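You operate a simulated robot arm through the tools that you are given. There is no shell and no other tool.

You are at the controls of a simulated two-armed robot. One attempt, no reset.

Task
Switch on, clear what the display reports, and test the shock at 4 in/sec.
Fine: set its red clicker 6 clicks out from closed before the run; leave the crank at the bottom.

Only the result counts: the job must be done as asked and must still hold three seconds after the hand-in. Knocking over, shifting, dropping, spilling or breaking anything else fails it.

Robot
Two 7-joint arms with fingered hands on one trunk that stands fixed in place. Base frame: the origin is at the foot of the trunk, x ahead of it, y to its left, z up. Lengths are in m, angles in rad, forces in N, time in s.
The left shoulder is at [0.03, 0.136, 1.205], the right one opposite. With the tool pointing down near the work surface each hand reaches from about 0.1 to 0.9 m from the base axis, measured 20 degrees to its own side. Payload 5 kg a hand.
Tool frame (each hand has its own): the origin (TCP) lies between the finger pads and is the grasp point; the fingertips stand 0.042 m ahead of it; z points along the fingers, y is the line along which they close. The gripper opens to 0.208 m; its body begins 0.119 m behind the TCP. The gripper is a hand of 4 fingers: y runs from the thumb to the fingers, the wrist lies at [0, 0, -0.332] in the tool frame, and closing takes about 1.5 s.
Orientation is that of the tool frame in the base frame, as [roll, pitch, yaw] about the fixed x, y, z axes, in that order (R = Rz(yaw) Ry(pitch) Rx(roll)). With the fingers straight down and closing along the base's y, the tool's x points along the base's -x, its y along +y and its z along -z.

Tools
- The arms move only by the tool step_arm. It takes "left_rows", "right_rows" or both (then of equal length, played together; a hand with none holds still); each is a list of rows, each a list of 6 numbers: the shift along the tool's x, y, z in units of 100 mm (1.0 is 100 mm), then the turn, a rotation vector about the tool's x, y, z in units of 45 degrees (1.0 is 45 degrees). In form: [[dx, dy, dz, wx, wy, wz], ...]. A call has 1 to 20 rows; each row is the pose to reach, as a shift and turn from the pose commanded when the call began, along the tool's axes at that moment. "left_fingers" and "right_fingers" are, for a hand that has rows, the closure, from 0 (fully open) to 1 (shut), set as the call begins (left out, the last holds). A call with a number of a shift or a turn outside -1 to 1 is refused whole. Each row takes 0.2 s and may step no farther than 0.05 m and 0.15 rad from the row before; otherwise, or with a gripper value out of range, the whole call is refused. A pose out of reach is approached as far as the arm can. The call stops where the force on the tool passes 50 N (or 10 N more than at its start, if that is more) or the arm is blocked; 0.2 s more then pass. The fingers move at their own pace (about 0.072 m/s each) and stop on an object; they squeeze with about 32 N. The grip force told is the motor's: it shows also when the fingers shut on nothing. Time passes only in rows, and 0.2 s behind the last, so rows that repeat a pose let the fingers close. It gives the time, the measured TCP pose, the force on the tool (base axes), the opening and the grip force at its end, in the units of the frame above (readings bear some noise), with the torque about the TCP (base axes, N m) and any sound that the robot's microphone picked up, and new pictures: "pictures" is both (left out), scene, wrist or none (wrist: the cameras of the hands that moved).
- Cameras (640 x 400 px; columns grow to the right, rows downward): "scene" is now at [0.0435, 0.0057, 1.9233]; the picture's right is [0.08, -1.00, -0.00], its down [-0.80, -0.07, -0.59] and it looks along [0.59, 0.05, -0.81] (base axes); focal length 367 px, centre (320, 200). "left" rides on the left gripper at [-0.101, 0, -0.145] in its tool frame; the picture's right is [0.00, -1.00, 0.00], its down [0.82, 0.00, -0.57] and it looks along [0.57, 0.00, 0.82] (tool axes); focal length 261 px, centre (320, 200). "right" rides on the right gripper at [0.101, 0, -0.145] in its tool frame; the picture's right is [0.00, 1.00, 0.00], its down [-0.82, 0.00, -0.57] and it looks along [-0.57, 0.00, 0.82] (tool axes); focal length 261 px, centre (320, 200). There is no depth. A picture from a camera that has moved, and an enlarged one, comes with that camera's place and axes in the base frame and with its lens.
- move_column(by): moves the trunk up (or, below 0, down) by that many m; the arms and the scene camera ride with it, the base frame stays. It gives what a move gives, with no picture.
- curl_fingers(finger1, finger2, finger3, thumb_bend, hand): sets how far each is bent, from 0 (flat) to 1 (curled in); at 0.3 the hand is open as for a grip, at 0.7 the pads meet at the TCP. One left out holds its place. A second passes; each finger stops where it meets its share of the squeeze, and holds until it gets a number again. A gripper value or a shape takes the hand back. It gives what a move gives, with no picture; readings hold the bend of each and the force on the fingers (four entries, about 0 where the hand has none), thumb and palm.
- grasp_type(shape, hand): the hand has 4 fingers and takes this shape, open, in about a second: jaw (thumb against the fingers, like two jaws); tri (thumb and two fingers); tip (a fingertip pinch); poke (one finger out to press); point (the index stretched); flat (the hand flat); cup (the hand cupped); fist (a fist). The gripper value then closes the fingers along that shape, each until it touches; the sizes above hold for jaw. It gives what a move gives, with no picture.
- pan_tilt(pan, tilt): turns the head with the scene camera to pan (to the left, within 2.496 rad either way) and tilt (down, from -0.506 to 1.204), counted from straight ahead of the robot. It gives what a move gives, and a new picture of the scene camera.
- zoom(camera, box): a new picture of the part [left, top, right, bottom] of that camera's present view, enlarged. It takes no simulated time.
- finish_job(): hands the job in; it is judged then, once.

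Places have to be worked out from the pictures, the camera data and where the tool is seen. Open the grippers and draw the arms clear of the work before you hand the job in, unless the task says otherwise.

The tools are called as name(argument=value, ...) on one line, values as JSON. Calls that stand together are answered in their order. step_arm: Moves the arms, as the interface text tells. Its arguments: {"type":"object","properties":{"left_rows":{"type":"array"},"left_fingers":{"type":"number"},"right_rows":{"type":"array"},"right_fingers":{"type":"number"},"pictures":{"type":"string","enum":["both","scene","wrist","none"]}},"required":[]} The other tools are called the same way: move_column (by) moves the trunk up or down; grasp_type (shape, hand) gives the hand a shape; curl_fingers (finger1, finger2, finger3, thumb_bend, hand) moves the fingers one by one; pan_tilt (pan, tilt) turns the head that bears the scene camera; zoom (camera, box) takes an enlarged picture of a part of a camera's view; finish_job () hands the job in.

At the start:

```text
t: 0.0
left_eef_pos: [0.7168, 0.2278, 1.2959]
left_orientation: [-3.141, 0.001, 3.141]
left_ft_force: [-0.5, 0.5, -0.6]
left_wrist_torque: [-0.02, -0.01, 0.03]
left_opening: 0.2079
left_grip_force: 0.1
left_shape: jaw
left_bend: [0.3, 0.3, 0.3, 0.3]
left_finger forces: [0.0, 0.0, 0.1, 0.0, 0.1, 0.1]
right_eef_pos: [0.6872, -0.3698, 1.2897]
right_orientation: [-3.141, 0.0, 3.141]
right_ft_force: [0.5, 0.1, 0.6]
right_wrist_torque: [-0.03, -0.01, -0.01]
right_opening: 0.208
right_grip_force: 0.0
right_shape: jaw
right_bend: [0.3, 0.3, 0.3, 0.3]
right_finger forces: [0.0, 0.0, 0.0, 0.0, 0.0, 0.1]
trunk travel left (down, up): [-0.225, 0.265]
head pan, tilt (commanded): [0.082, 0.937]
```

scene: 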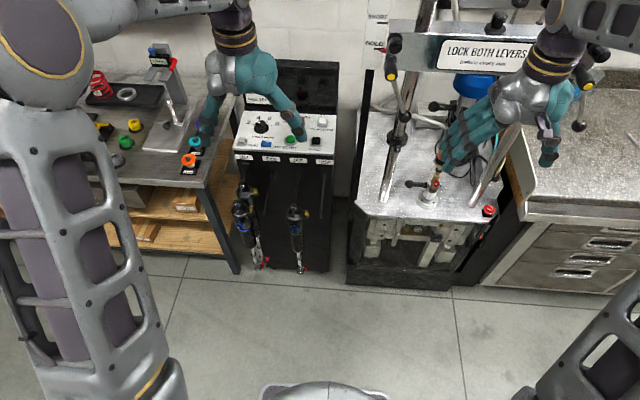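
right: 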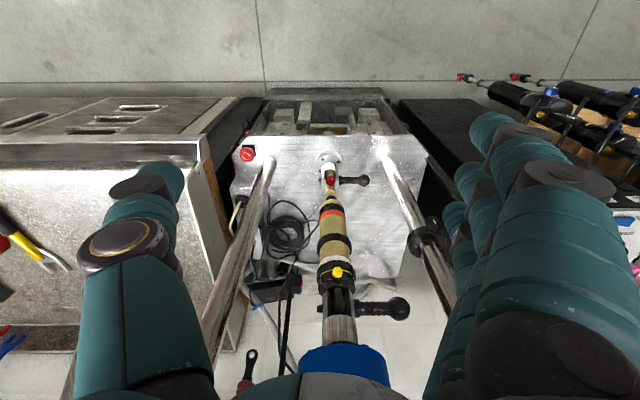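
left: 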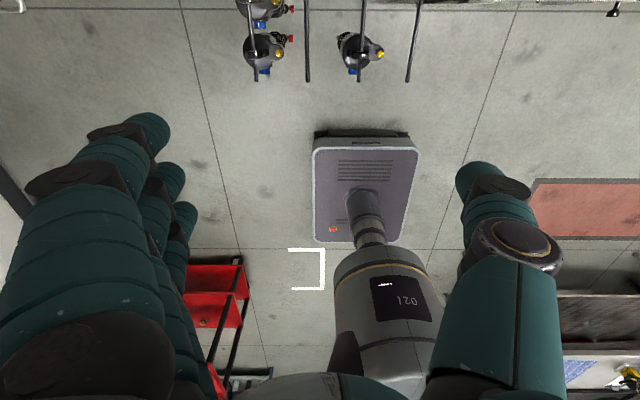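

The scene shows a shock dyno at the right with a "LOCK BOTH LEVERS" sign, and a control console in the middle. I'll look closer at each part first.

zoom(camera="scene", box=[220, 50, 360, 170])

zoom(camera="scene", box=[340, 0, 540, 130])

zoom(camera="scene", box=[340, 110, 540, 240])

zoom(camera="scene", box=[70, 30, 230, 200])

zoom(camera="right", box=[220, 120, 460, 380])

```text
3.33 times, centred on (290, 110) of scene
camera zoom: at [0.0435, 0.0057, 1.9233], right [0.08, -1.0, 0.0], down [-0.8, -0.07, -0.59], along [0.59, 0.05, -0.81], focal length 1224 px, centre (420, 500)
```

zoom: 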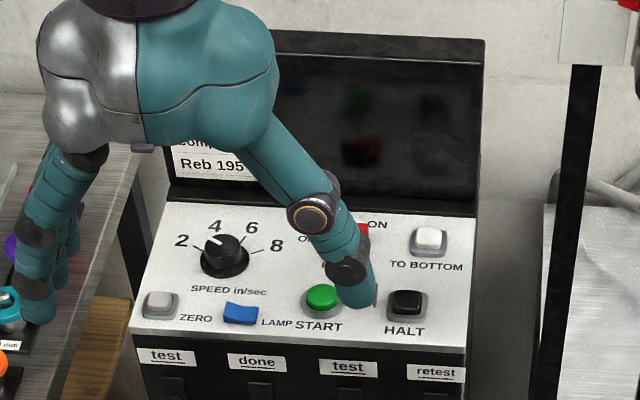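

```text
3.08 times, centred on (440, 65) of scene
camera zoom: at [0.0435, 0.0057, 1.9233], right [0.08, -1.0, 0.0], down [-0.8, -0.07, -0.59], along [0.59, 0.05, -0.81], focal length 1129 px, centre (-49, 615)
```

zoom: 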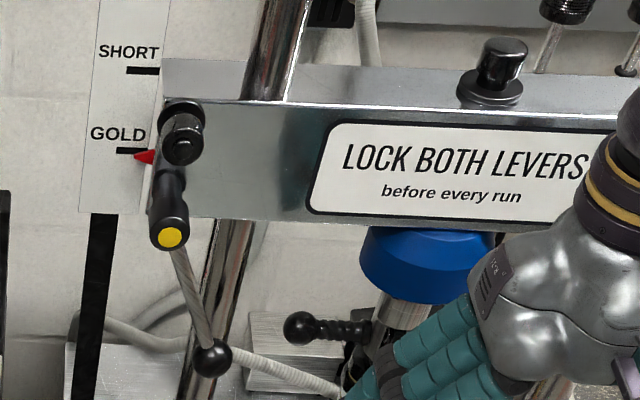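

```text
3.08 times, centred on (440, 175) of scene
camera zoom: at [0.0435, 0.0057, 1.9233], right [0.08, -1.0, 0.0], down [-0.8, -0.07, -0.59], along [0.59, 0.05, -0.81], focal length 1129 px, centre (-49, 277)
```

zoom: 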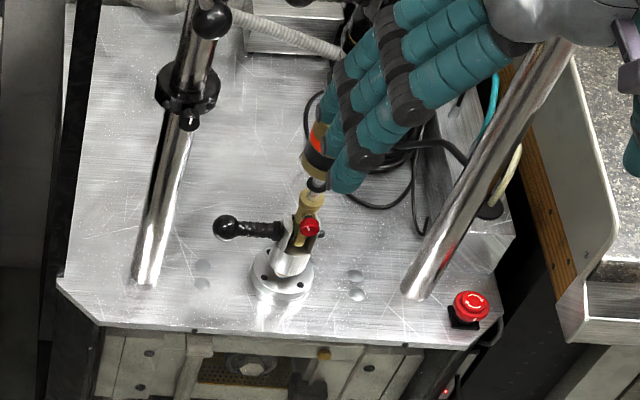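

```text
2.35 times, centred on (150, 115) of scene
camera zoom: at [0.0435, 0.0057, 1.9233], right [0.08, -1.0, 0.0], down [-0.8, -0.07, -0.59], along [0.59, 0.05, -0.81], focal length 864 px, centre (720, 400)
```

zoom: 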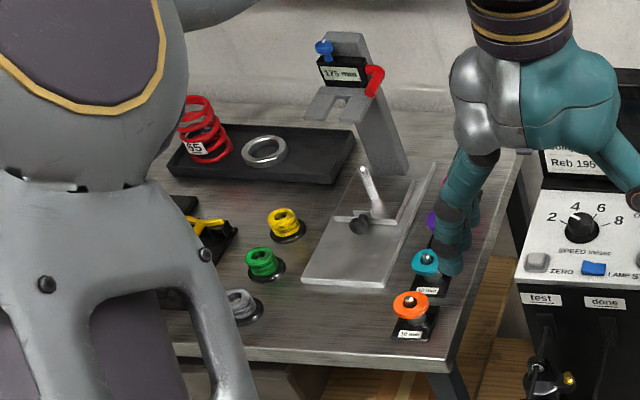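

```text
1.54 times, centred on (340, 250) of right
camera zoom: at [0.5868, -0.3698, 1.4341], right [0.0, 1.0, 0.0], down [0.82, 0.0, 0.57], along [0.57, 0.0, -0.82], focal length 401 px, centre (289, 123)
```

zoom: 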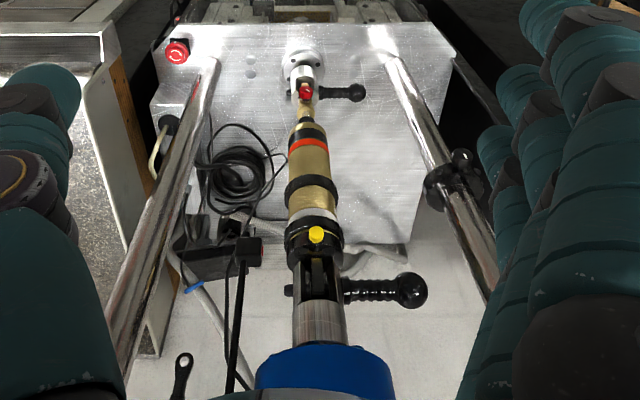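

Both hands obstruct the view of the console display and the dyno. I'll draw both hands straight back (tool +x = base -x) in steps.

step_arm(left_rows=[[0.4, 0, 0, 0, 0, 0], [0.8, 0, 0, 0, 0, 0], [1.0, 0, 0, 0, 0, 0]], right_rows=[[0.4, 0, 0, 0, 0, 0], [0.8, 0, 0, 0, 0, 0], [1.0, 0, 0, 0, 0, 0]], pictures="none")

```text
t: 0.8
left_eef_pos: [0.6157, 0.2294, 1.2963]
left_orientation: [3.14, 0.002, 3.141]
left_ft_force: [0.0, 0.1, 0.0]
left_wrist_torque: [-0.02, -0.07, 0.0]
left_opening: 0.2079
left_grip_force: 0.0
left_shape: jaw
left_bend: [0.3, 0.3, 0.3, 0.3]
left_finger forces: [0.0, 0.0, 0.0, 0.1, 0.0, 0.0]
right_eef_pos: [0.588, -0.3704, 1.2898]
right_orientation: [3.141, 0.0, 3.141]
right_ft_force: [-1.3, 0.4, 0.9]
right_wrist_torque: [0.0, -0.08, -0.02]
right_opening: 0.2078
right_grip_force: 0.0
right_shape: jaw
right_bend: [0.3, 0.3, 0.3, 0.3]
right_finger forces: [0.0, 0.0, 0.0, 0.0, 0.1, 0.0]
trunk travel left (down, up): [-0.225, 0.265]
head pan, tilt (commanded): [0.082, 0.937]
```

The move went freely. I'll retreat another 0.1 m.

step_arm(left_rows=[[0.4, 0, 0, 0, 0, 0], [0.8, 0, 0, 0, 0, 0], [1.0, 0, 0, 0, 0, 0]], right_rows=[[0.4, 0, 0, 0, 0, 0], [0.8, 0, 0, 0, 0, 0], [1.0, 0, 0, 0, 0, 0]], pictures="both")

```text
t: 1.6
left_eef_pos: [0.5143, 0.2282, 1.2959]
left_orientation: [-3.142, 0.001, 3.14]
left_ft_force: [0.3, -0.1, -0.1]
left_wrist_torque: [0.0, -0.04, 0.0]
left_opening: 0.208
left_grip_force: 0.1
left_shape: jaw
left_bend: [0.3, 0.3, 0.3, 0.3]
left_finger forces: [0.0, 0.0, 0.1, 0.0, 0.0, 0.0]
right_eef_pos: [0.4874, -0.369, 1.2881]
right_orientation: [3.141, 0.0, -3.14]
right_ft_force: [-0.8, -0.3, 0.2]
right_wrist_torque: [0.0, -0.02, 0.01]
right_opening: 0.2079
right_grip_force: 0.0
right_shape: jaw
right_bend: [0.3, 0.3, 0.3, 0.3]
right_finger forces: [0.0, 0.0, 0.0, 0.1, 0.0, 0.0]
trunk travel left (down, up): [-0.225, 0.265]
head pan, tilt (commanded): [0.082, 0.937]
camera scene: at [0.0434, 0.0057, 1.9233], right [0.08, -1.0, 0.0], down [-0.8, -0.07, -0.59], along [0.59, 0.05, -0.81], focal length 367 px, centre (320, 200)
camera right: at [0.387, -0.3683, 1.433], right [0.0, 1.0, 0.0], down [0.82, 0.0, 0.57], along [0.57, 0.0, -0.82], focal length 261 px, centre (320, 200)
camera left: at [0.6166, 0.2286, 1.4419], right [0.0, -1.0, 0.0], down [-0.82, 0.0, 0.57], along [-0.57, 0.0, -0.82], focal length 261 px, centre (320, 200)
```

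scene: 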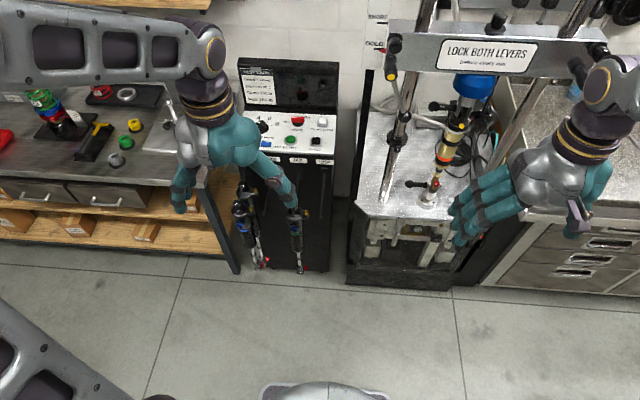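
right: 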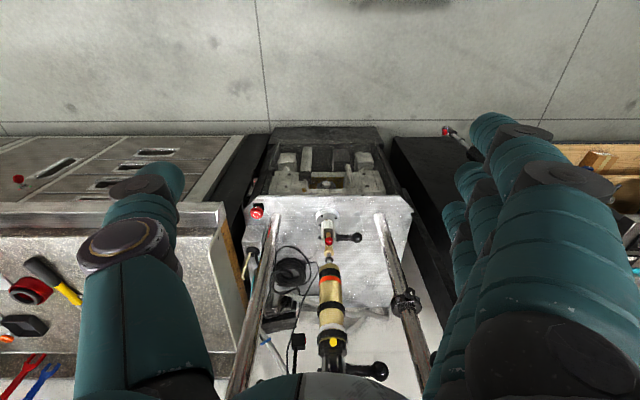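
left: 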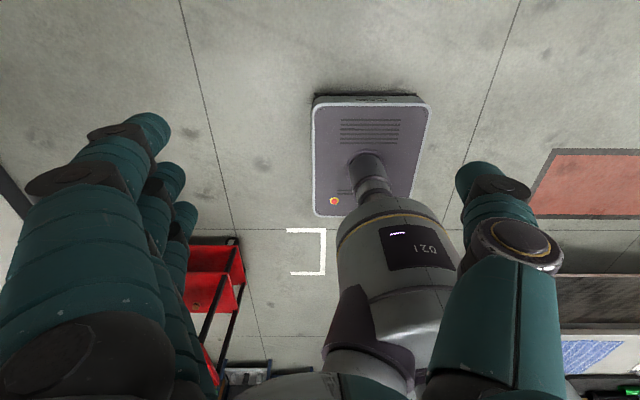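

Now I'll move the hands outward (left +y, right -y) to open the view, then zoom in on the console.

step_arm(left_rows=[[0.3, 0.4, 0, 0, 0, 0], [0.5, 0.8, 0, 0, 0, 0], [0.6, 1.0, 0, 0, 0, 0]], right_rows=[[0.3, -0.4, 0, 0, 0, 0], [0.5, -0.8, 0, 0, 0, 0], [0.6, -1.0, 0, 0, 0, 0]], pictures="scene")

zoom(camera="scene", box=[225, 50, 345, 165])

zoom(camera="scene", box=[350, 100, 520, 220])

```text
t: 2.4
left_eef_pos: [0.455, 0.3274, 1.2974]
left_orientation: [3.141, -0.001, -3.141]
left_ft_force: [-0.9, 0.0, 0.0]
left_wrist_torque: [-0.01, -0.07, -0.02]
left_opening: 0.2079
left_grip_force: 0.1
left_shape: jaw
left_bend: [0.3, 0.3, 0.3, 0.3]
left_finger forces: [0.0, 0.0, 0.0, 0.0, 0.1, 0.0]
right_eef_pos: [0.4269, -0.4693, 1.2897]
right_orientation: [3.141, 0.001, 3.14]
right_ft_force: [0.0, -0.1, 0.6]
right_wrist_torque: [0.01, -0.06, 0.02]
right_opening: 0.208
right_grip_force: 0.1
right_shape: jaw
right_bend: [0.3, 0.3, 0.3, 0.3]
right_finger forces: [0.0, 0.1, 0.0, 0.0, 0.1, 0.0]
trunk travel left (down, up): [-0.225, 0.265]
head pan, tilt (commanded): [0.082, 0.937]
camera scene: at [0.0427, 0.0058, 1.9233], right [0.08, -1.0, 0.0], down [-0.8, -0.07, -0.59], along [0.59, 0.05, -0.81], focal length 367 px, centre (320, 200)
```

scene: 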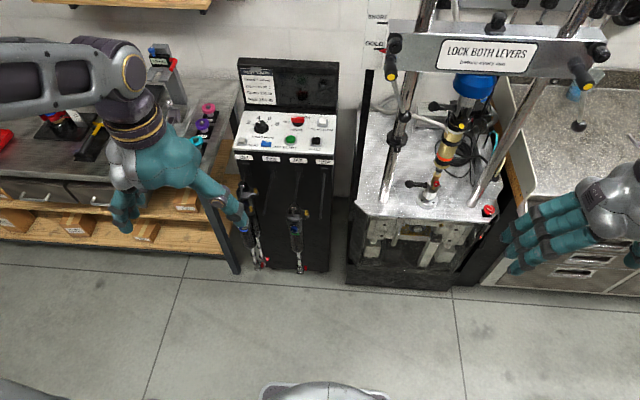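

```text
3.48 times, centred on (285, 108) of scene
camera zoom: at [0.0427, 0.0058, 1.9233], right [0.08, -1.0, 0.0], down [-0.8, -0.07, -0.59], along [0.59, 0.05, -0.81], focal length 1277 px, centre (442, 522)
```

zoom: 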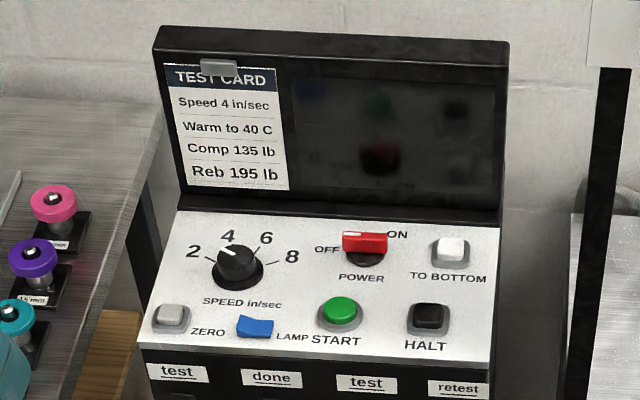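

```text
3.33 times, centred on (435, 160) of scene
camera zoom: at [0.0427, 0.0058, 1.9233], right [0.08, -1.0, 0.0], down [-0.8, -0.07, -0.59], along [0.59, 0.05, -0.81], focal length 1224 px, centre (-63, 333)
```

zoom: 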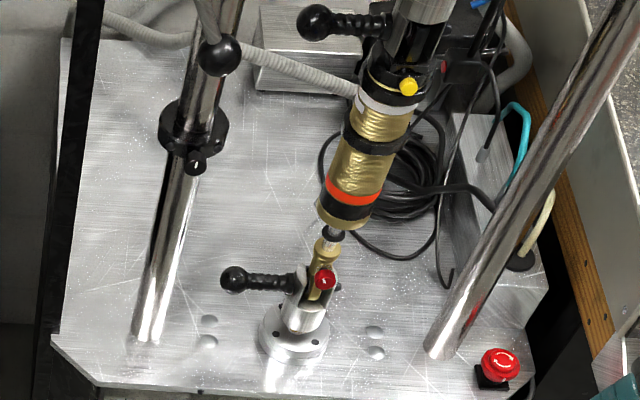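

The console is now visible: Speed knob, red power switch, ZERO, LAMP, START, HALT, TO BOTTOM. Let me look at the levers and crossbar more closely.

zoom(camera="scene", box=[360, 0, 460, 110])

zoom(camera="scene", box=[530, 0, 640, 150])

pan_tilt(pan=-0.3, tilt=0.6)

```text
3.64 times, centred on (410, 55) of scene
camera zoom: at [0.0427, 0.0058, 1.9233], right [0.08, -1.0, 0.0], down [-0.8, -0.07, -0.59], along [0.59, 0.05, -0.81], focal length 1335 px, centre (-7, 727)
```

zoom: 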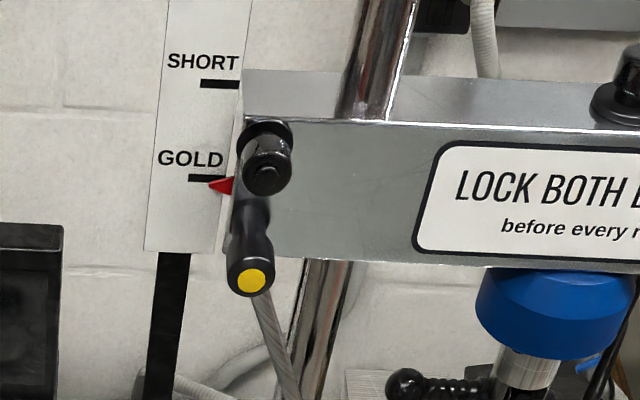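

```text
2.67 times, centred on (585, 75) of scene
camera zoom: at [0.0427, 0.0058, 1.9233], right [0.08, -1.0, 0.0], down [-0.8, -0.07, -0.59], along [0.59, 0.05, -0.81], focal length 979 px, centre (-387, 533)
```

zoom: 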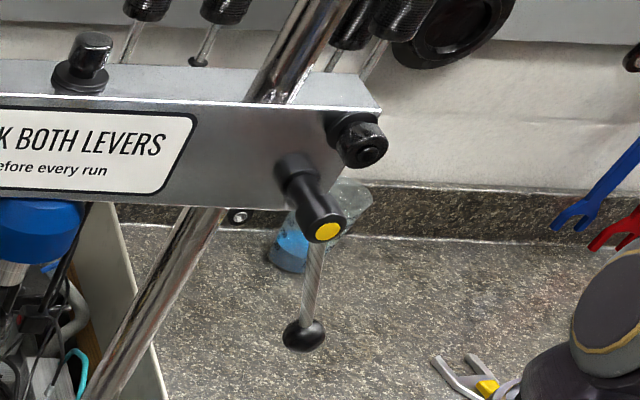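

```text
t: 3.2
left_eef_pos: [0.4557, 0.3284, 1.296]
left_orientation: [-3.14, -0.001, -3.14]
left_ft_force: [0.5, -0.1, 0.0]
left_wrist_torque: [0.02, 0.04, -0.02]
left_opening: 0.208
left_grip_force: 0.1
left_shape: jaw
left_bend: [0.3, 0.3, 0.3, 0.3]
left_finger forces: [0.1, 0.0, 0.0, 0.0, 0.0, 0.1]
right_eef_pos: [0.4277, -0.4691, 1.2892]
right_orientation: [3.141, -0.002, -3.142]
right_ft_force: [-1.0, 0.3, 0.1]
right_wrist_torque: [-0.02, 0.0, 0.02]
right_opening: 0.2079
right_grip_force: 0.1
right_shape: jaw
right_bend: [0.3, 0.3, 0.3, 0.3]
right_finger forces: [0.0, 0.1, 0.1, 0.1, 0.1, 0.0]
trunk travel left (down, up): [-0.225, 0.265]
head pan, tilt (commanded): [-0.3, 0.6]
camera scene: at [0.0549, -0.0264, 1.9507], right [-0.29, -0.96, 0.0], down [-0.54, 0.17, -0.82], along [0.79, -0.24, -0.57], focal length 367 px, centre (320, 200)
```

scene: 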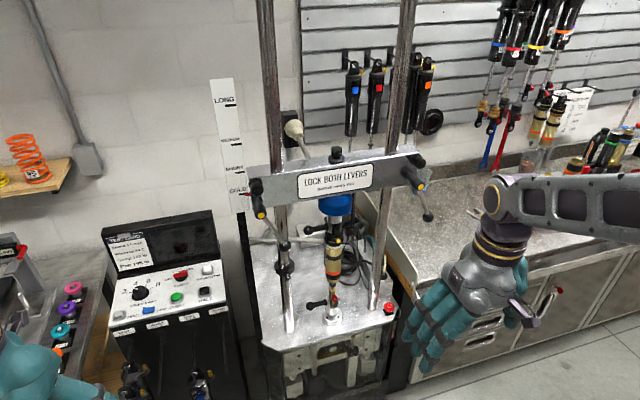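

zoom(camera="scene", box=[230, 130, 450, 270])

zoom(camera="scene", box=[100, 200, 250, 340])

zoom(camera="scene", box=[260, 180, 420, 340])

zoom(camera="scene", box=[440, 0, 640, 180])

```text
2.86 times, centred on (340, 200) of scene
camera zoom: at [0.0549, -0.0264, 1.9507], right [-0.29, -0.96, 0.0], down [-0.54, 0.17, -0.82], along [0.79, -0.24, -0.57], focal length 1049 px, centre (263, 200)
```

zoom: 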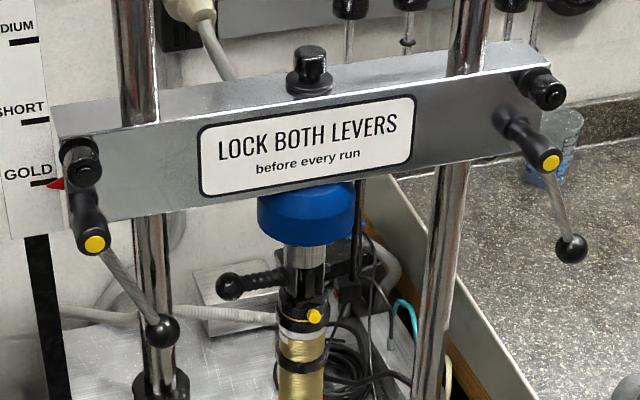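

```text
2.86 times, centred on (175, 270) of scene
camera zoom: at [0.0549, -0.0264, 1.9507], right [-0.29, -0.96, 0.0], down [-0.54, 0.17, -0.82], along [0.79, -0.24, -0.57], focal length 1049 px, centre (734, 0)
```

zoom: 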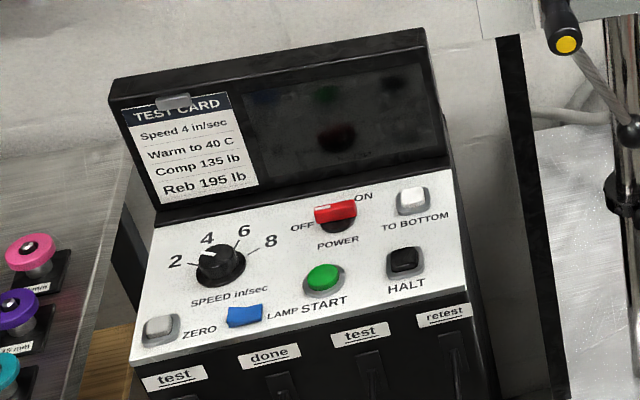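

```text
2.50 times, centred on (340, 260) of scene
camera zoom: at [0.0549, -0.0264, 1.9507], right [-0.29, -0.96, 0.0], down [-0.54, 0.17, -0.82], along [0.79, -0.24, -0.57], focal length 918 px, centre (270, 50)
```

zoom: 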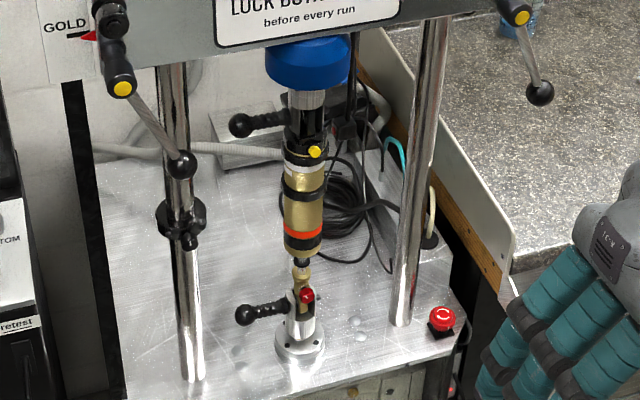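

```text
2.22 times, centred on (540, 90) of scene
camera zoom: at [0.0549, -0.0264, 1.9507], right [-0.29, -0.96, 0.0], down [-0.54, 0.17, -0.82], along [0.79, -0.24, -0.57], focal length 816 px, centre (-169, 444)
```

zoom: 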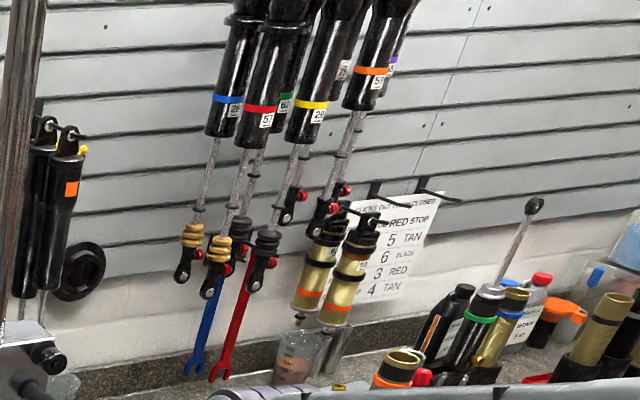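

The red rebound clicker comes out near (0.91, -0.34, 0.88) from the right wrist views. I need the console's position, so I'll move the right hand toward the centre to see it with the forward-facing wrist camera.

step_arm(right_rows=[[0, 0.5, 0, 0, 0, 0], [0, 1.0, 0, 0, 0, 0]], left_rows=[[0, 0.4, 0, 0, 0, 0], [0, 0.8, 0, 0, 0, 0]], pictures="none")

step_arm(right_rows=[[0, 0.5, 0, 0, 0, 0], [0, 1.0, 0, 0, 0, 0]], pictures="none")

step_arm(right_rows=[[0, 0.5, 0, 0, 0, 0], [0, 1.0, 0, 0, 0, 0]], pictures="none")

step_arm(right_rows=[[0, 0.5, 0, 0, 0, 0], [0, 1.0, 0, 0, 0, 0]], pictures="both")

```text
t: 3.9
left_eef_pos: [0.4561, 0.409, 1.2953]
left_orientation: [-3.141, 0.001, 3.142]
left_ft_force: [0.4, 0.8, 0.1]
left_wrist_torque: [-0.07, 0.06, 0.0]
left_opening: 0.208
left_grip_force: 0.1
left_shape: jaw
left_bend: [0.3, 0.3, 0.3, 0.3]
left_finger forces: [0.0, 0.0, 0.0, 0.1, 0.1, 0.1]
right_eef_pos: [0.4263, -0.367, 1.2914]
right_orientation: [-3.14, 0.0, 3.141]
right_ft_force: [0.1, 0.5, 0.0]
right_wrist_torque: [-0.13, 0.02, 0.03]
right_opening: 0.208
right_grip_force: 0.0
right_shape: jaw
right_bend: [0.3, 0.3, 0.3, 0.3]
right_finger forces: [0.0, 0.0, 0.0, 0.0, 0.0, 0.0]
trunk travel left (down, up): [-0.225, 0.265]
head pan, tilt (commanded): [-0.3, 0.6]
```

```text
t: 4.5
left_eef_pos: [0.4557, 0.4075, 1.2953]
left_orientation: [-3.142, 0.0, 3.141]
left_ft_force: [0.4, 0.3, -0.1]
left_wrist_torque: [-0.01, 0.01, -0.01]
left_opening: 0.2081
left_grip_force: 0.0
left_shape: jaw
left_bend: [0.3, 0.3, 0.3, 0.3]
left_finger forces: [0.1, 0.1, 0.1, 0.0, 0.0, 0.0]
right_eef_pos: [0.4269, -0.2707, 1.2874]
right_orientation: [-3.139, 0.0, 3.141]
right_ft_force: [0.2, 0.3, -0.3]
right_wrist_torque: [0.0, 0.03, -0.05]
right_opening: 0.2078
right_grip_force: 0.1
right_shape: jaw
right_bend: [0.3, 0.3, 0.3, 0.3]
right_finger forces: [0.0, 0.1, 0.0, 0.0, 0.0, 0.1]
trunk travel left (down, up): [-0.225, 0.265]
head pan, tilt (commanded): [-0.3, 0.6]
```

```text
t: 5.0
left_eef_pos: [0.4564, 0.4073, 1.2959]
left_orientation: [3.142, -0.002, 3.141]
left_ft_force: [0.4, -0.3, 0.0]
left_wrist_torque: [-0.02, 0.06, -0.02]
left_opening: 0.2079
left_grip_force: 0.1
left_shape: jaw
left_bend: [0.3, 0.3, 0.3, 0.3]
left_finger forces: [0.1, 0.0, 0.0, 0.0, 0.1, 0.0]
right_eef_pos: [0.429, -0.1681, 1.2902]
right_orientation: [-3.141, 0.0, 3.139]
right_ft_force: [-0.7, 0.2, 0.6]
right_wrist_torque: [-0.07, 0.03, -0.01]
right_opening: 0.2081
right_grip_force: 0.1
right_shape: jaw
right_bend: [0.3, 0.3, 0.3, 0.3]
right_finger forces: [0.1, 0.0, 0.1, 0.0, 0.0, 0.1]
trunk travel left (down, up): [-0.225, 0.265]
head pan, tilt (commanded): [-0.3, 0.6]
```

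```text
t: 5.7
left_eef_pos: [0.4563, 0.4082, 1.2958]
left_orientation: [-3.14, -0.001, -3.14]
left_ft_force: [0.8, -0.1, 0.1]
left_wrist_torque: [-0.02, -0.02, -0.01]
left_opening: 0.208
left_grip_force: 0.1
left_shape: jaw
left_bend: [0.3, 0.3, 0.3, 0.3]
left_finger forces: [0.1, 0.1, 0.0, 0.1, 0.0, 0.0]
right_eef_pos: [0.4261, -0.0703, 1.2922]
right_orientation: [-3.141, -0.001, 3.14]
right_ft_force: [-0.1, -0.2, 0.5]
right_wrist_torque: [-0.09, 0.01, 0.0]
right_opening: 0.2077
right_grip_force: 0.0
right_shape: jaw
right_bend: [0.3, 0.3, 0.3, 0.3]
right_finger forces: [0.1, 0.0, 0.1, 0.0, 0.0, 0.0]
trunk travel left (down, up): [-0.225, 0.265]
head pan, tilt (commanded): [-0.3, 0.6]
camera scene: at [0.055, -0.0252, 1.9508], right [-0.3, -0.96, 0.0], down [-0.54, 0.17, -0.82], along [0.79, -0.24, -0.57], focal length 367 px, centre (320, 200)
camera right: at [0.3264, -0.0688, 1.4364], right [0.01, 1.0, 0.0], down [0.82, 0.0, 0.57], along [0.57, 0.0, -0.82], focal length 261 px, centre (320, 200)
```

scene: 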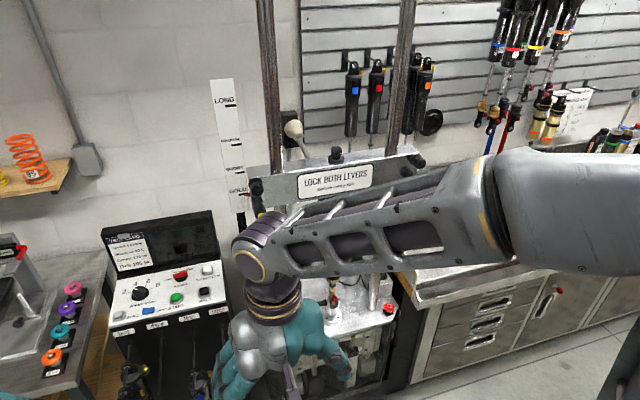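
right: 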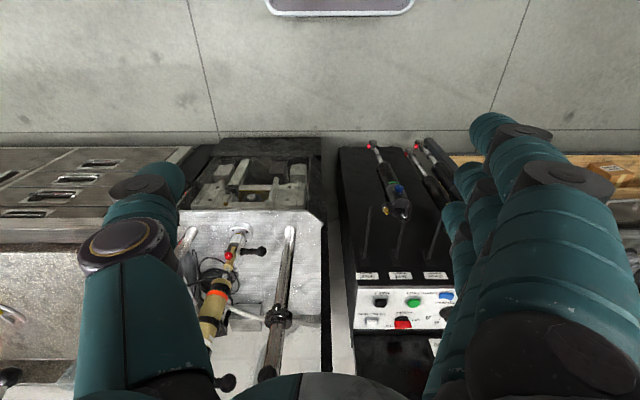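

The console is visible in the right wrist view. I'll zoom for exact pixels, then combine with the scene camera.

zoom(camera="right", box=[340, 250, 470, 350])

zoom(camera="scene", box=[100, 200, 250, 340])

```text
4.00 times, centred on (405, 300) of right
camera zoom: at [0.3264, -0.0688, 1.4364], right [0.01, 1.0, 0.0], down [0.82, 0.0, 0.57], along [0.57, 0.0, -0.82], focal length 1043 px, centre (-20, -200)
```

zoom: 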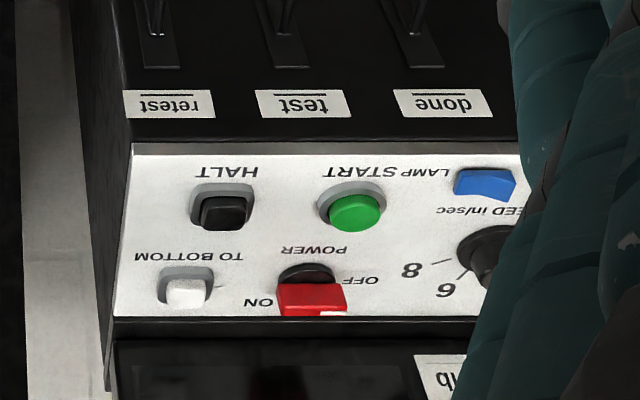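

```text
2.86 times, centred on (175, 270) of scene
camera zoom: at [0.055, -0.0252, 1.9508], right [-0.3, -0.96, 0.0], down [-0.54, 0.17, -0.82], along [0.79, -0.24, -0.57], focal length 1049 px, centre (734, 0)
```

zoom: 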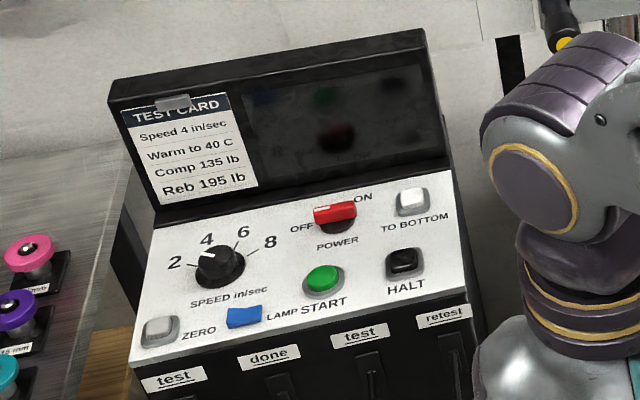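

START comes out near (0.964, 0.185, 1.015) and POWER near (1.062, 0.172, 1.02); the panel is roughly horizontal at z≈1.01. Let me zoom hard on the power switch and speed knob.

zoom(camera="scene", box=[165, 260, 215, 291])

zoom(camera="scene", box=[115, 270, 165, 301])

zoom(camera="scene", box=[530, 70, 610, 150])

zoom(camera="right", box=[180, 190, 350, 380])

```text
12.80 times, centred on (190, 276) of scene
camera zoom: at [0.055, -0.0252, 1.9508], right [-0.3, -0.96, 0.0], down [-0.54, 0.17, -0.82], along [0.79, -0.24, -0.57], focal length 4698 px, centre (1984, -766)
```

zoom: 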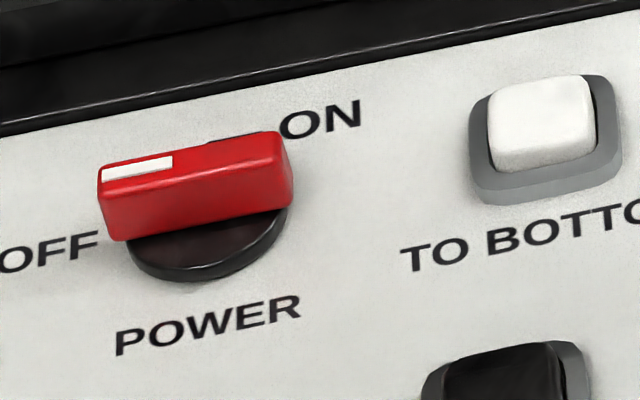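

```text
12.80 times, centred on (140, 286) of scene
camera zoom: at [0.055, -0.0252, 1.9508], right [-0.3, -0.96, 0.0], down [-0.54, 0.17, -0.82], along [0.79, -0.24, -0.57], focal length 4698 px, centre (2624, -894)
```

zoom: 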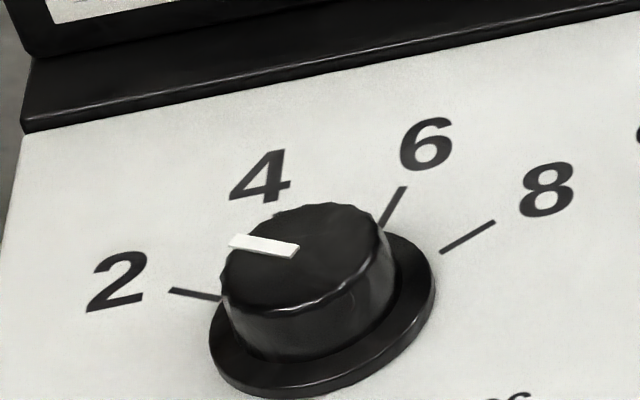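

```text
5.00 times, centred on (570, 110) of scene
camera zoom: at [0.055, -0.0252, 1.9508], right [-0.3, -0.96, 0.0], down [-0.54, 0.17, -0.82], along [0.79, -0.24, -0.57], focal length 1835 px, centre (-930, 650)
```

zoom: 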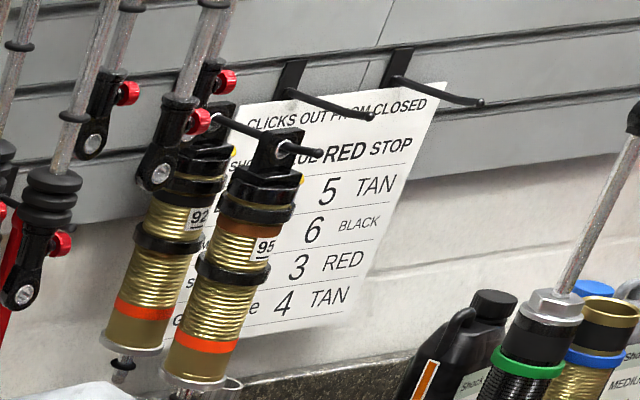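

```text
2.11 times, centred on (265, 285) of right
camera zoom: at [0.3264, -0.0688, 1.4364], right [0.01, 1.0, 0.0], down [0.82, 0.0, 0.57], along [0.57, 0.0, -0.82], focal length 549 px, centre (436, 21)
```

zoom: 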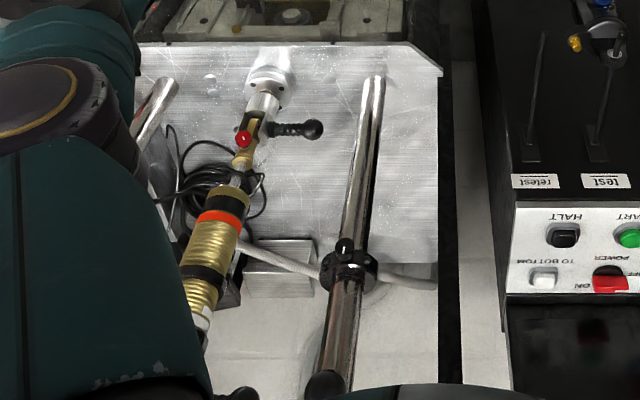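

The speed knob's pointer is aligned with the "2" tick, so it must go one position clockwise to 4. The power bar points at OFF. I'll take the right hand back to its side and put the left hand into the poke shape.

step_arm(right_rows=[[0, -0.5, 0, 0, 0, 0], [0, -1.0, 0, 0, 0, 0]], pictures="none")

step_arm(right_rows=[[0, -0.5, 0, 0, 0, 0], [0, -1.0, 0, 0, 0, 0]], pictures="none")

step_arm(right_rows=[[0, -0.5, 0, 0, 0, 0], [0, -1.0, 0, 0, 0, 0]], pictures="none")

step_arm(right_rows=[[0, -0.5, 0, 0, 0, 0], [0, -1.0, 0, 0, 0, 0]], pictures="none")

grasp_type(hand="left", shape="poke")

pan_tilt(pan=0.3, tilt=0.7)

zoom(camera="left", box=[0, 0, 640, 400])

```text
t: 6.2
left_eef_pos: [0.455, 0.4073, 1.2973]
left_orientation: [-3.14, 0.0, -3.14]
left_ft_force: [-0.2, -0.3, 0.1]
left_wrist_torque: [0.12, -0.04, -0.01]
left_opening: 0.2079
left_grip_force: 0.0
left_shape: jaw
left_bend: [0.3, 0.3, 0.3, 0.3]
left_finger forces: [0.1, 0.0, 0.1, 0.0, 0.1, 0.0]
right_eef_pos: [0.4268, -0.1714, 1.2916]
right_orientation: [3.139, 0.001, -3.139]
right_ft_force: [-0.1, -1.5, -0.4]
right_wrist_torque: [0.14, -0.02, 0.05]
right_opening: 0.2079
right_grip_force: 0.1
right_shape: jaw
right_bend: [0.3, 0.3, 0.3, 0.3]
right_finger forces: [0.0, 0.0, 0.0, 0.0, 0.0, 0.1]
trunk travel left (down, up): [-0.225, 0.265]
head pan, tilt (commanded): [-0.3, 0.6]
```

```text
t: 6.8
left_eef_pos: [0.4561, 0.4072, 1.297]
left_orientation: [3.141, 0.0, -3.141]
left_ft_force: [0.0, -0.2, 0.5]
left_wrist_torque: [0.02, -0.02, 0.0]
left_opening: 0.208
left_grip_force: 0.1
left_shape: jaw
left_bend: [0.3, 0.3, 0.3, 0.3]
left_finger forces: [0.1, 0.0, 0.0, 0.1, 0.0, 0.0]
right_eef_pos: [0.4276, -0.2714, 1.2906]
right_orientation: [-3.14, 0.0, -3.141]
right_ft_force: [0.4, -1.0, -0.2]
right_wrist_torque: [0.03, 0.03, 0.01]
right_opening: 0.2077
right_grip_force: 0.1
right_shape: jaw
right_bend: [0.3, 0.3, 0.3, 0.3]
right_finger forces: [0.0, 0.0, 0.0, 0.1, 0.0, 0.0]
trunk travel left (down, up): [-0.225, 0.265]
head pan, tilt (commanded): [-0.3, 0.6]
```

```text
t: 7.5
left_eef_pos: [0.455, 0.4059, 1.2963]
left_orientation: [-3.142, -0.001, 3.141]
left_ft_force: [0.2, -0.5, 0.1]
left_wrist_torque: [-0.02, 0.03, 0.02]
left_opening: 0.2079
left_grip_force: 0.0
left_shape: jaw
left_bend: [0.3, 0.3, 0.3, 0.3]
left_finger forces: [0.0, 0.0, 0.1, 0.0, 0.0, 0.0]
right_eef_pos: [0.4274, -0.373, 1.2893]
right_orientation: [-3.142, -0.002, -3.139]
right_ft_force: [0.0, -0.5, 0.1]
right_wrist_torque: [0.01, 0.03, -0.02]
right_opening: 0.2076
right_grip_force: 0.1
right_shape: jaw
right_bend: [0.3, 0.3, 0.3, 0.3]
right_finger forces: [0.1, 0.1, 0.0, 0.1, 0.0, 0.1]
trunk travel left (down, up): [-0.225, 0.265]
head pan, tilt (commanded): [-0.3, 0.6]
```

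```text
t: 8.1
left_eef_pos: [0.4562, 0.4086, 1.2956]
left_orientation: [3.141, -0.001, 3.14]
left_ft_force: [0.9, 0.2, -0.1]
left_wrist_torque: [0.0, -0.03, -0.02]
left_opening: 0.2081
left_grip_force: 0.0
left_shape: jaw
left_bend: [0.3, 0.3, 0.3, 0.3]
left_finger forces: [0.1, 0.0, 0.1, 0.0, 0.0, 0.0]
right_eef_pos: [0.4281, -0.4721, 1.2909]
right_orientation: [3.141, -0.001, 3.141]
right_ft_force: [0.8, 0.0, -1.0]
right_wrist_torque: [0.04, 0.02, -0.01]
right_opening: 0.2081
right_grip_force: 0.1
right_shape: jaw
right_bend: [0.3, 0.3, 0.3, 0.3]
right_finger forces: [0.0, 0.0, 0.0, 0.0, 0.1, 0.0]
trunk travel left (down, up): [-0.225, 0.265]
head pan, tilt (commanded): [-0.3, 0.6]
```

```text
t: 8.9
left_eef_pos: [0.456, 0.4077, 1.2964]
left_orientation: [-3.14, -0.001, 3.141]
left_ft_force: [0.2, -1.1, 0.5]
left_wrist_torque: [0.01, 0.03, -0.02]
left_opening: 0.0
left_grip_force: 0.1
left_shape: poke
left_bend: [1.0, 1.0, 1.0, 0.45]
left_finger forces: [0.0, 0.0, 0.0, 0.0, 0.0, 0.0]
right_eef_pos: [0.4272, -0.4717, 1.2901]
right_orientation: [3.141, -0.002, -3.141]
right_ft_force: [0.2, -0.3, -0.5]
right_wrist_torque: [0.03, 0.01, 0.01]
right_opening: 0.2077
right_grip_force: 0.0
right_shape: jaw
right_bend: [0.3, 0.3, 0.3, 0.3]
right_finger forces: [0.0, 0.0, 0.0, 0.0, 0.1, 0.0]
trunk travel left (down, up): [-0.225, 0.265]
head pan, tilt (commanded): [-0.3, 0.6]
```

```text
t: 9.9
left_eef_pos: [0.4548, 0.4083, 1.2961]
left_orientation: [3.141, 0.002, 3.141]
left_ft_force: [-0.4, 0.3, -0.1]
left_wrist_torque: [0.03, 0.01, -0.02]
left_opening: 0.0
left_grip_force: 0.0
left_shape: poke
left_bend: [1.0, 1.0, 1.0, 0.45]
left_finger forces: [0.0, 0.0, 0.0, 0.0, 0.0, 0.0]
right_eef_pos: [0.427, -0.4707, 1.2903]
right_orientation: [3.141, 0.001, 3.141]
right_ft_force: [0.0, -0.4, -0.3]
right_wrist_torque: [0.02, 0.01, 0.01]
right_opening: 0.2081
right_grip_force: 0.1
right_shape: jaw
right_bend: [0.3, 0.3, 0.3, 0.3]
right_finger forces: [0.0, 0.0, 0.1, 0.0, 0.1, 0.0]
trunk travel left (down, up): [-0.225, 0.265]
head pan, tilt (commanded): [0.3, 0.7]
camera scene: at [0.0513, 0.0247, 1.9422], right [0.29, -0.96, 0.0], down [-0.62, -0.19, -0.76], along [0.73, 0.23, -0.64], focal length 367 px, centre (320, 200)
```

scene: 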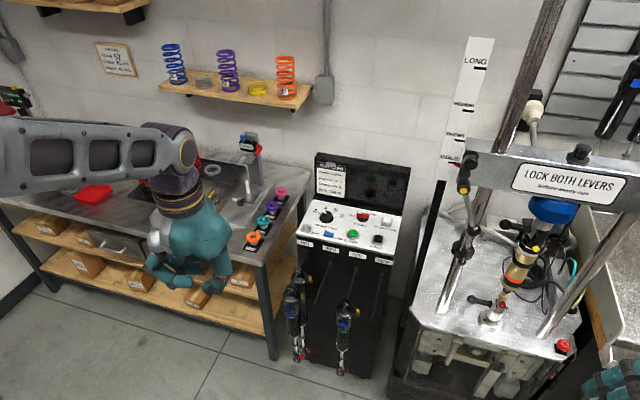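

```text
1.00 times, centred on (320, 200) of left (not enlarged: the box is as wide or as high as the picture)
camera zoom: at [0.5583, 0.4075, 1.4419], right [0.0, -1.0, 0.0], down [-0.82, 0.0, 0.57], along [-0.57, 0.0, -0.82], focal length 261 px, centre (320, 200)
```

zoom: 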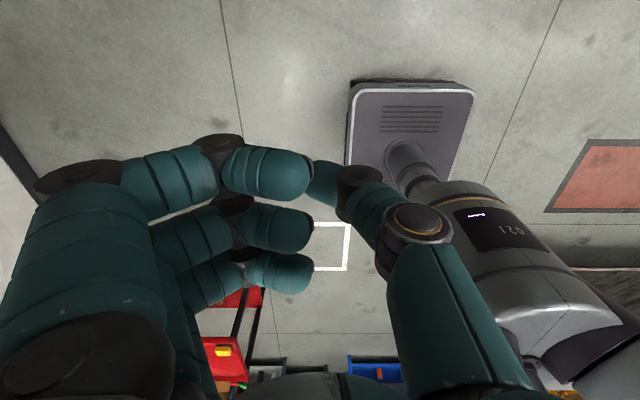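

All three fingers read bent 1.0 in this shape, with the thumb at 0.45. Let me look at the hand closely in the scene, and try "point" too.

zoom(camera="scene", box=[120, 160, 260, 310])

grasp_type(hand="left", shape="point")

zoom(camera="left", box=[0, 0, 640, 400])

zoom(camera="scene", box=[120, 160, 260, 310])

```text
2.67 times, centred on (190, 235) of scene
camera zoom: at [0.0513, 0.0247, 1.9422], right [0.29, -0.96, 0.0], down [-0.62, -0.19, -0.76], along [0.73, 0.23, -0.64], focal length 979 px, centre (667, 107)
```

zoom: 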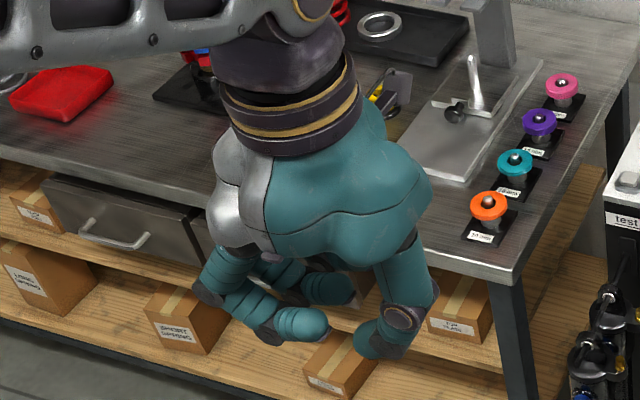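

```text
t: 10.8
left_eef_pos: [0.4557, 0.4077, 1.2955]
left_orientation: [-3.141, 0.0, -3.14]
left_ft_force: [0.2, -0.9, 0.8]
left_wrist_torque: [-0.05, 0.03, -0.01]
left_opening: 0.2016
left_grip_force: 0.0
left_shape: point
left_bend: [0.7, 1.0, 1.0, 0.93]
left_finger forces: [0.1, 0.0, 0.0, 0.1, 0.1, 0.0]
right_eef_pos: [0.4265, -0.4705, 1.2897]
right_orientation: [3.141, -0.001, -3.141]
right_ft_force: [0.8, 0.4, 0.9]
right_wrist_torque: [0.05, -0.01, 0.0]
right_opening: 0.2079
right_grip_force: 0.1
right_shape: jaw
right_bend: [0.3, 0.3, 0.3, 0.3]
right_finger forces: [0.0, 0.0, 0.0, 0.1, 0.0, 0.0]
trunk travel left (down, up): [-0.225, 0.265]
head pan, tilt (commanded): [0.3, 0.7]
```

```text
1.00 times, centred on (320, 200) of left (not enlarged: the box is as wide or as high as the picture)
camera zoom: at [0.5582, 0.4076, 1.4419], right [0.0, -1.0, 0.0], down [-0.82, 0.0, 0.57], along [-0.57, 0.0, -0.82], focal length 261 px, centre (320, 200)
```

zoom: 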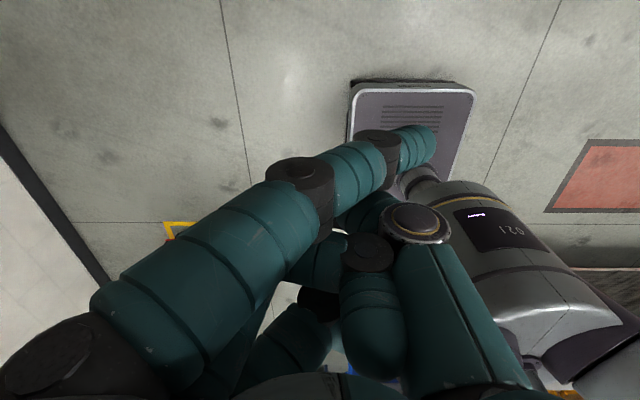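

```text
2.67 times, centred on (190, 235) of scene
camera zoom: at [0.0512, 0.0248, 1.9422], right [0.3, -0.96, 0.0], down [-0.62, -0.19, -0.76], along [0.73, 0.23, -0.64], focal length 979 px, centre (667, 107)
```

zoom: 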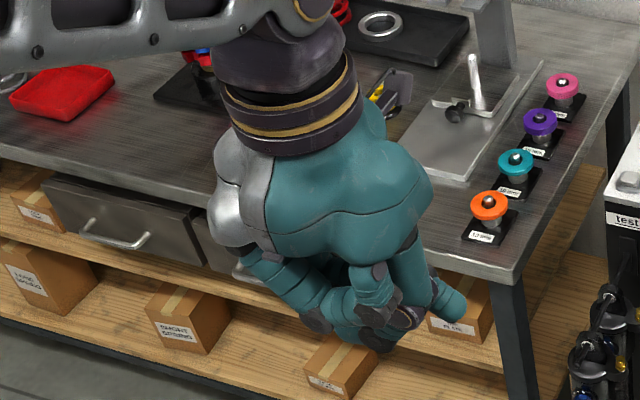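

The point shape leaves the index crossing past the thumb. I'll test the "tip" pinch shape, closed, as a compact pressing tool, and see where its tip lies.

grasp_type(hand="left", shape="tip")

zoom(camera="left", box=[0, 0, 640, 400])

step_arm(left_rows=[[0, 0, 0, 0, 0, 0], [0, 0, 0, 0, 0, 0], [0, 0, 0, 0, 0, 0], [0, 0, 0, 0, 0, 0], [0, 0, 0, 0, 0, 0], [0, 0, 0, 0, 0, 0], [0, 0, 0, 0, 0, 0], [0, 0, 0, 0, 0, 0]], left_fingers=1.0, pictures="both")

zoom(camera="scene", box=[120, 160, 260, 310])

```text
t: 11.8
left_eef_pos: [0.4561, 0.4069, 1.297]
left_orientation: [3.14, 0.0, 3.141]
left_ft_force: [0.7, -0.8, 0.8]
left_wrist_torque: [0.01, 0.02, -0.03]
left_opening: 0.208
left_grip_force: 0.0
left_shape: tip
left_bend: [0.06, 0.3, 0.05, 0.3]
left_finger forces: [0.0, 0.0, 0.0, 0.0, 0.0, 0.1]
right_eef_pos: [0.4267, -0.4707, 1.2899]
right_orientation: [3.14, -0.002, 3.141]
right_ft_force: [-0.4, 0.0, 0.5]
right_wrist_torque: [0.01, 0.0, 0.02]
right_opening: 0.2079
right_grip_force: 0.1
right_shape: jaw
right_bend: [0.3, 0.3, 0.3, 0.3]
right_finger forces: [0.1, 0.0, 0.1, 0.0, 0.0, 0.0]
trunk travel left (down, up): [-0.225, 0.265]
head pan, tilt (commanded): [0.3, 0.7]
```

```text
1.00 times, centred on (320, 200) of left (not enlarged: the box is as wide or as high as the picture)
camera zoom: at [0.5582, 0.4074, 1.4419], right [0.0, -1.0, 0.0], down [-0.82, 0.0, 0.57], along [-0.57, 0.0, -0.82], focal length 261 px, centre (320, 200)
```

zoom: 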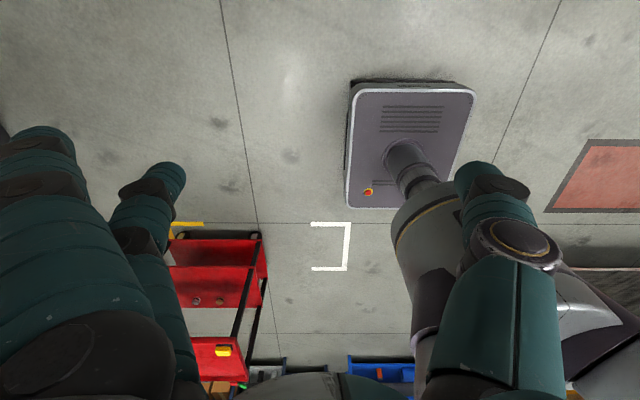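

```text
t: 13.6
left_eef_pos: [0.4551, 0.4078, 1.2961]
left_orientation: [-3.142, 0.0, -3.141]
left_ft_force: [-0.5, 0.5, 0.7]
left_wrist_torque: [-0.11, 0.01, 0.01]
left_opening: 0.0
left_grip_force: 26.6
left_shape: tip
left_bend: [0.13, 0.7, 0.13, 0.7]
left_finger forces: [0.0, 0.1, 0.0, 0.0, 0.1, 0.0]
right_eef_pos: [0.4267, -0.4703, 1.2907]
right_orientation: [3.141, 0.0, 3.141]
right_ft_force: [-0.2, 0.3, -0.2]
right_wrist_torque: [-0.03, -0.02, 0.0]
right_opening: 0.2082
right_grip_force: 0.0
right_shape: jaw
right_bend: [0.3, 0.3, 0.3, 0.3]
right_finger forces: [0.1, 0.0, 0.0, 0.1, 0.1, 0.0]
trunk travel left (down, up): [-0.225, 0.265]
head pan, tilt (commanded): [0.3, 0.7]
camera scene: at [0.0512, 0.0249, 1.9422], right [0.3, -0.96, 0.0], down [-0.62, -0.19, -0.76], along [0.73, 0.23, -0.64], focal length 367 px, centre (320, 200)
camera left: at [0.5582, 0.4076, 1.4419], right [0.0, -1.0, 0.0], down [-0.82, 0.0, 0.57], along [-0.57, 0.0, -0.82], focal length 261 px, centre (320, 200)
```

scene: 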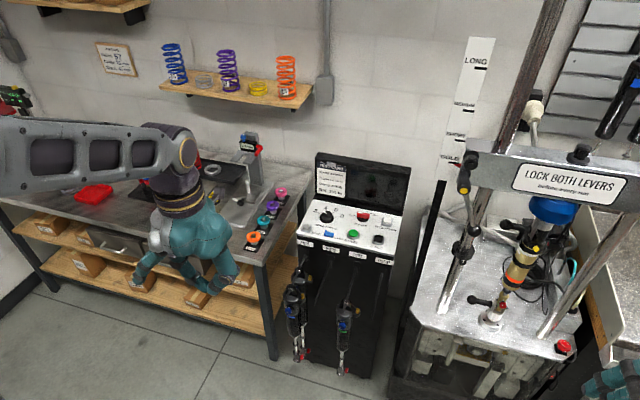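
left: 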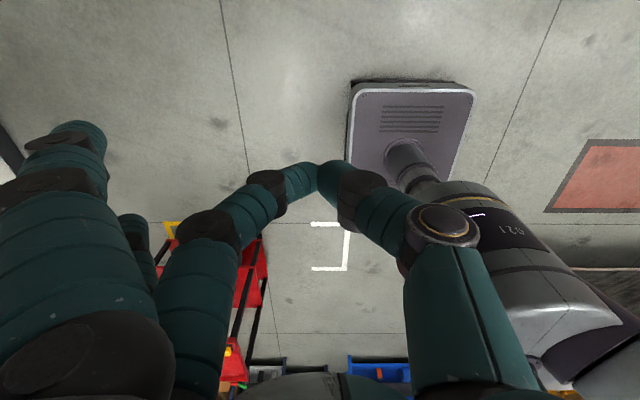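

```text
2.67 times, centred on (190, 235) of scene
camera zoom: at [0.0512, 0.0249, 1.9422], right [0.3, -0.96, 0.0], down [-0.62, -0.19, -0.76], along [0.73, 0.23, -0.64], focal length 979 px, centre (667, 107)
```

zoom: 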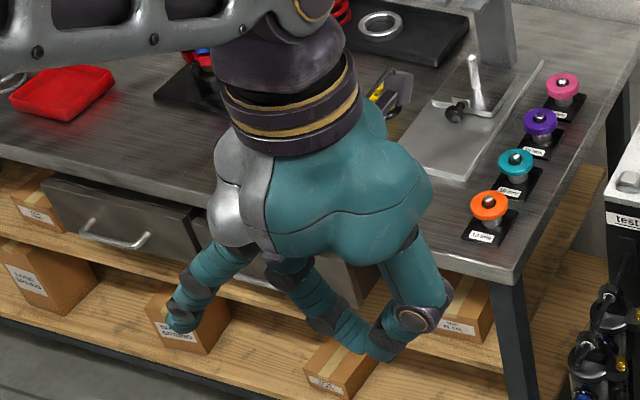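

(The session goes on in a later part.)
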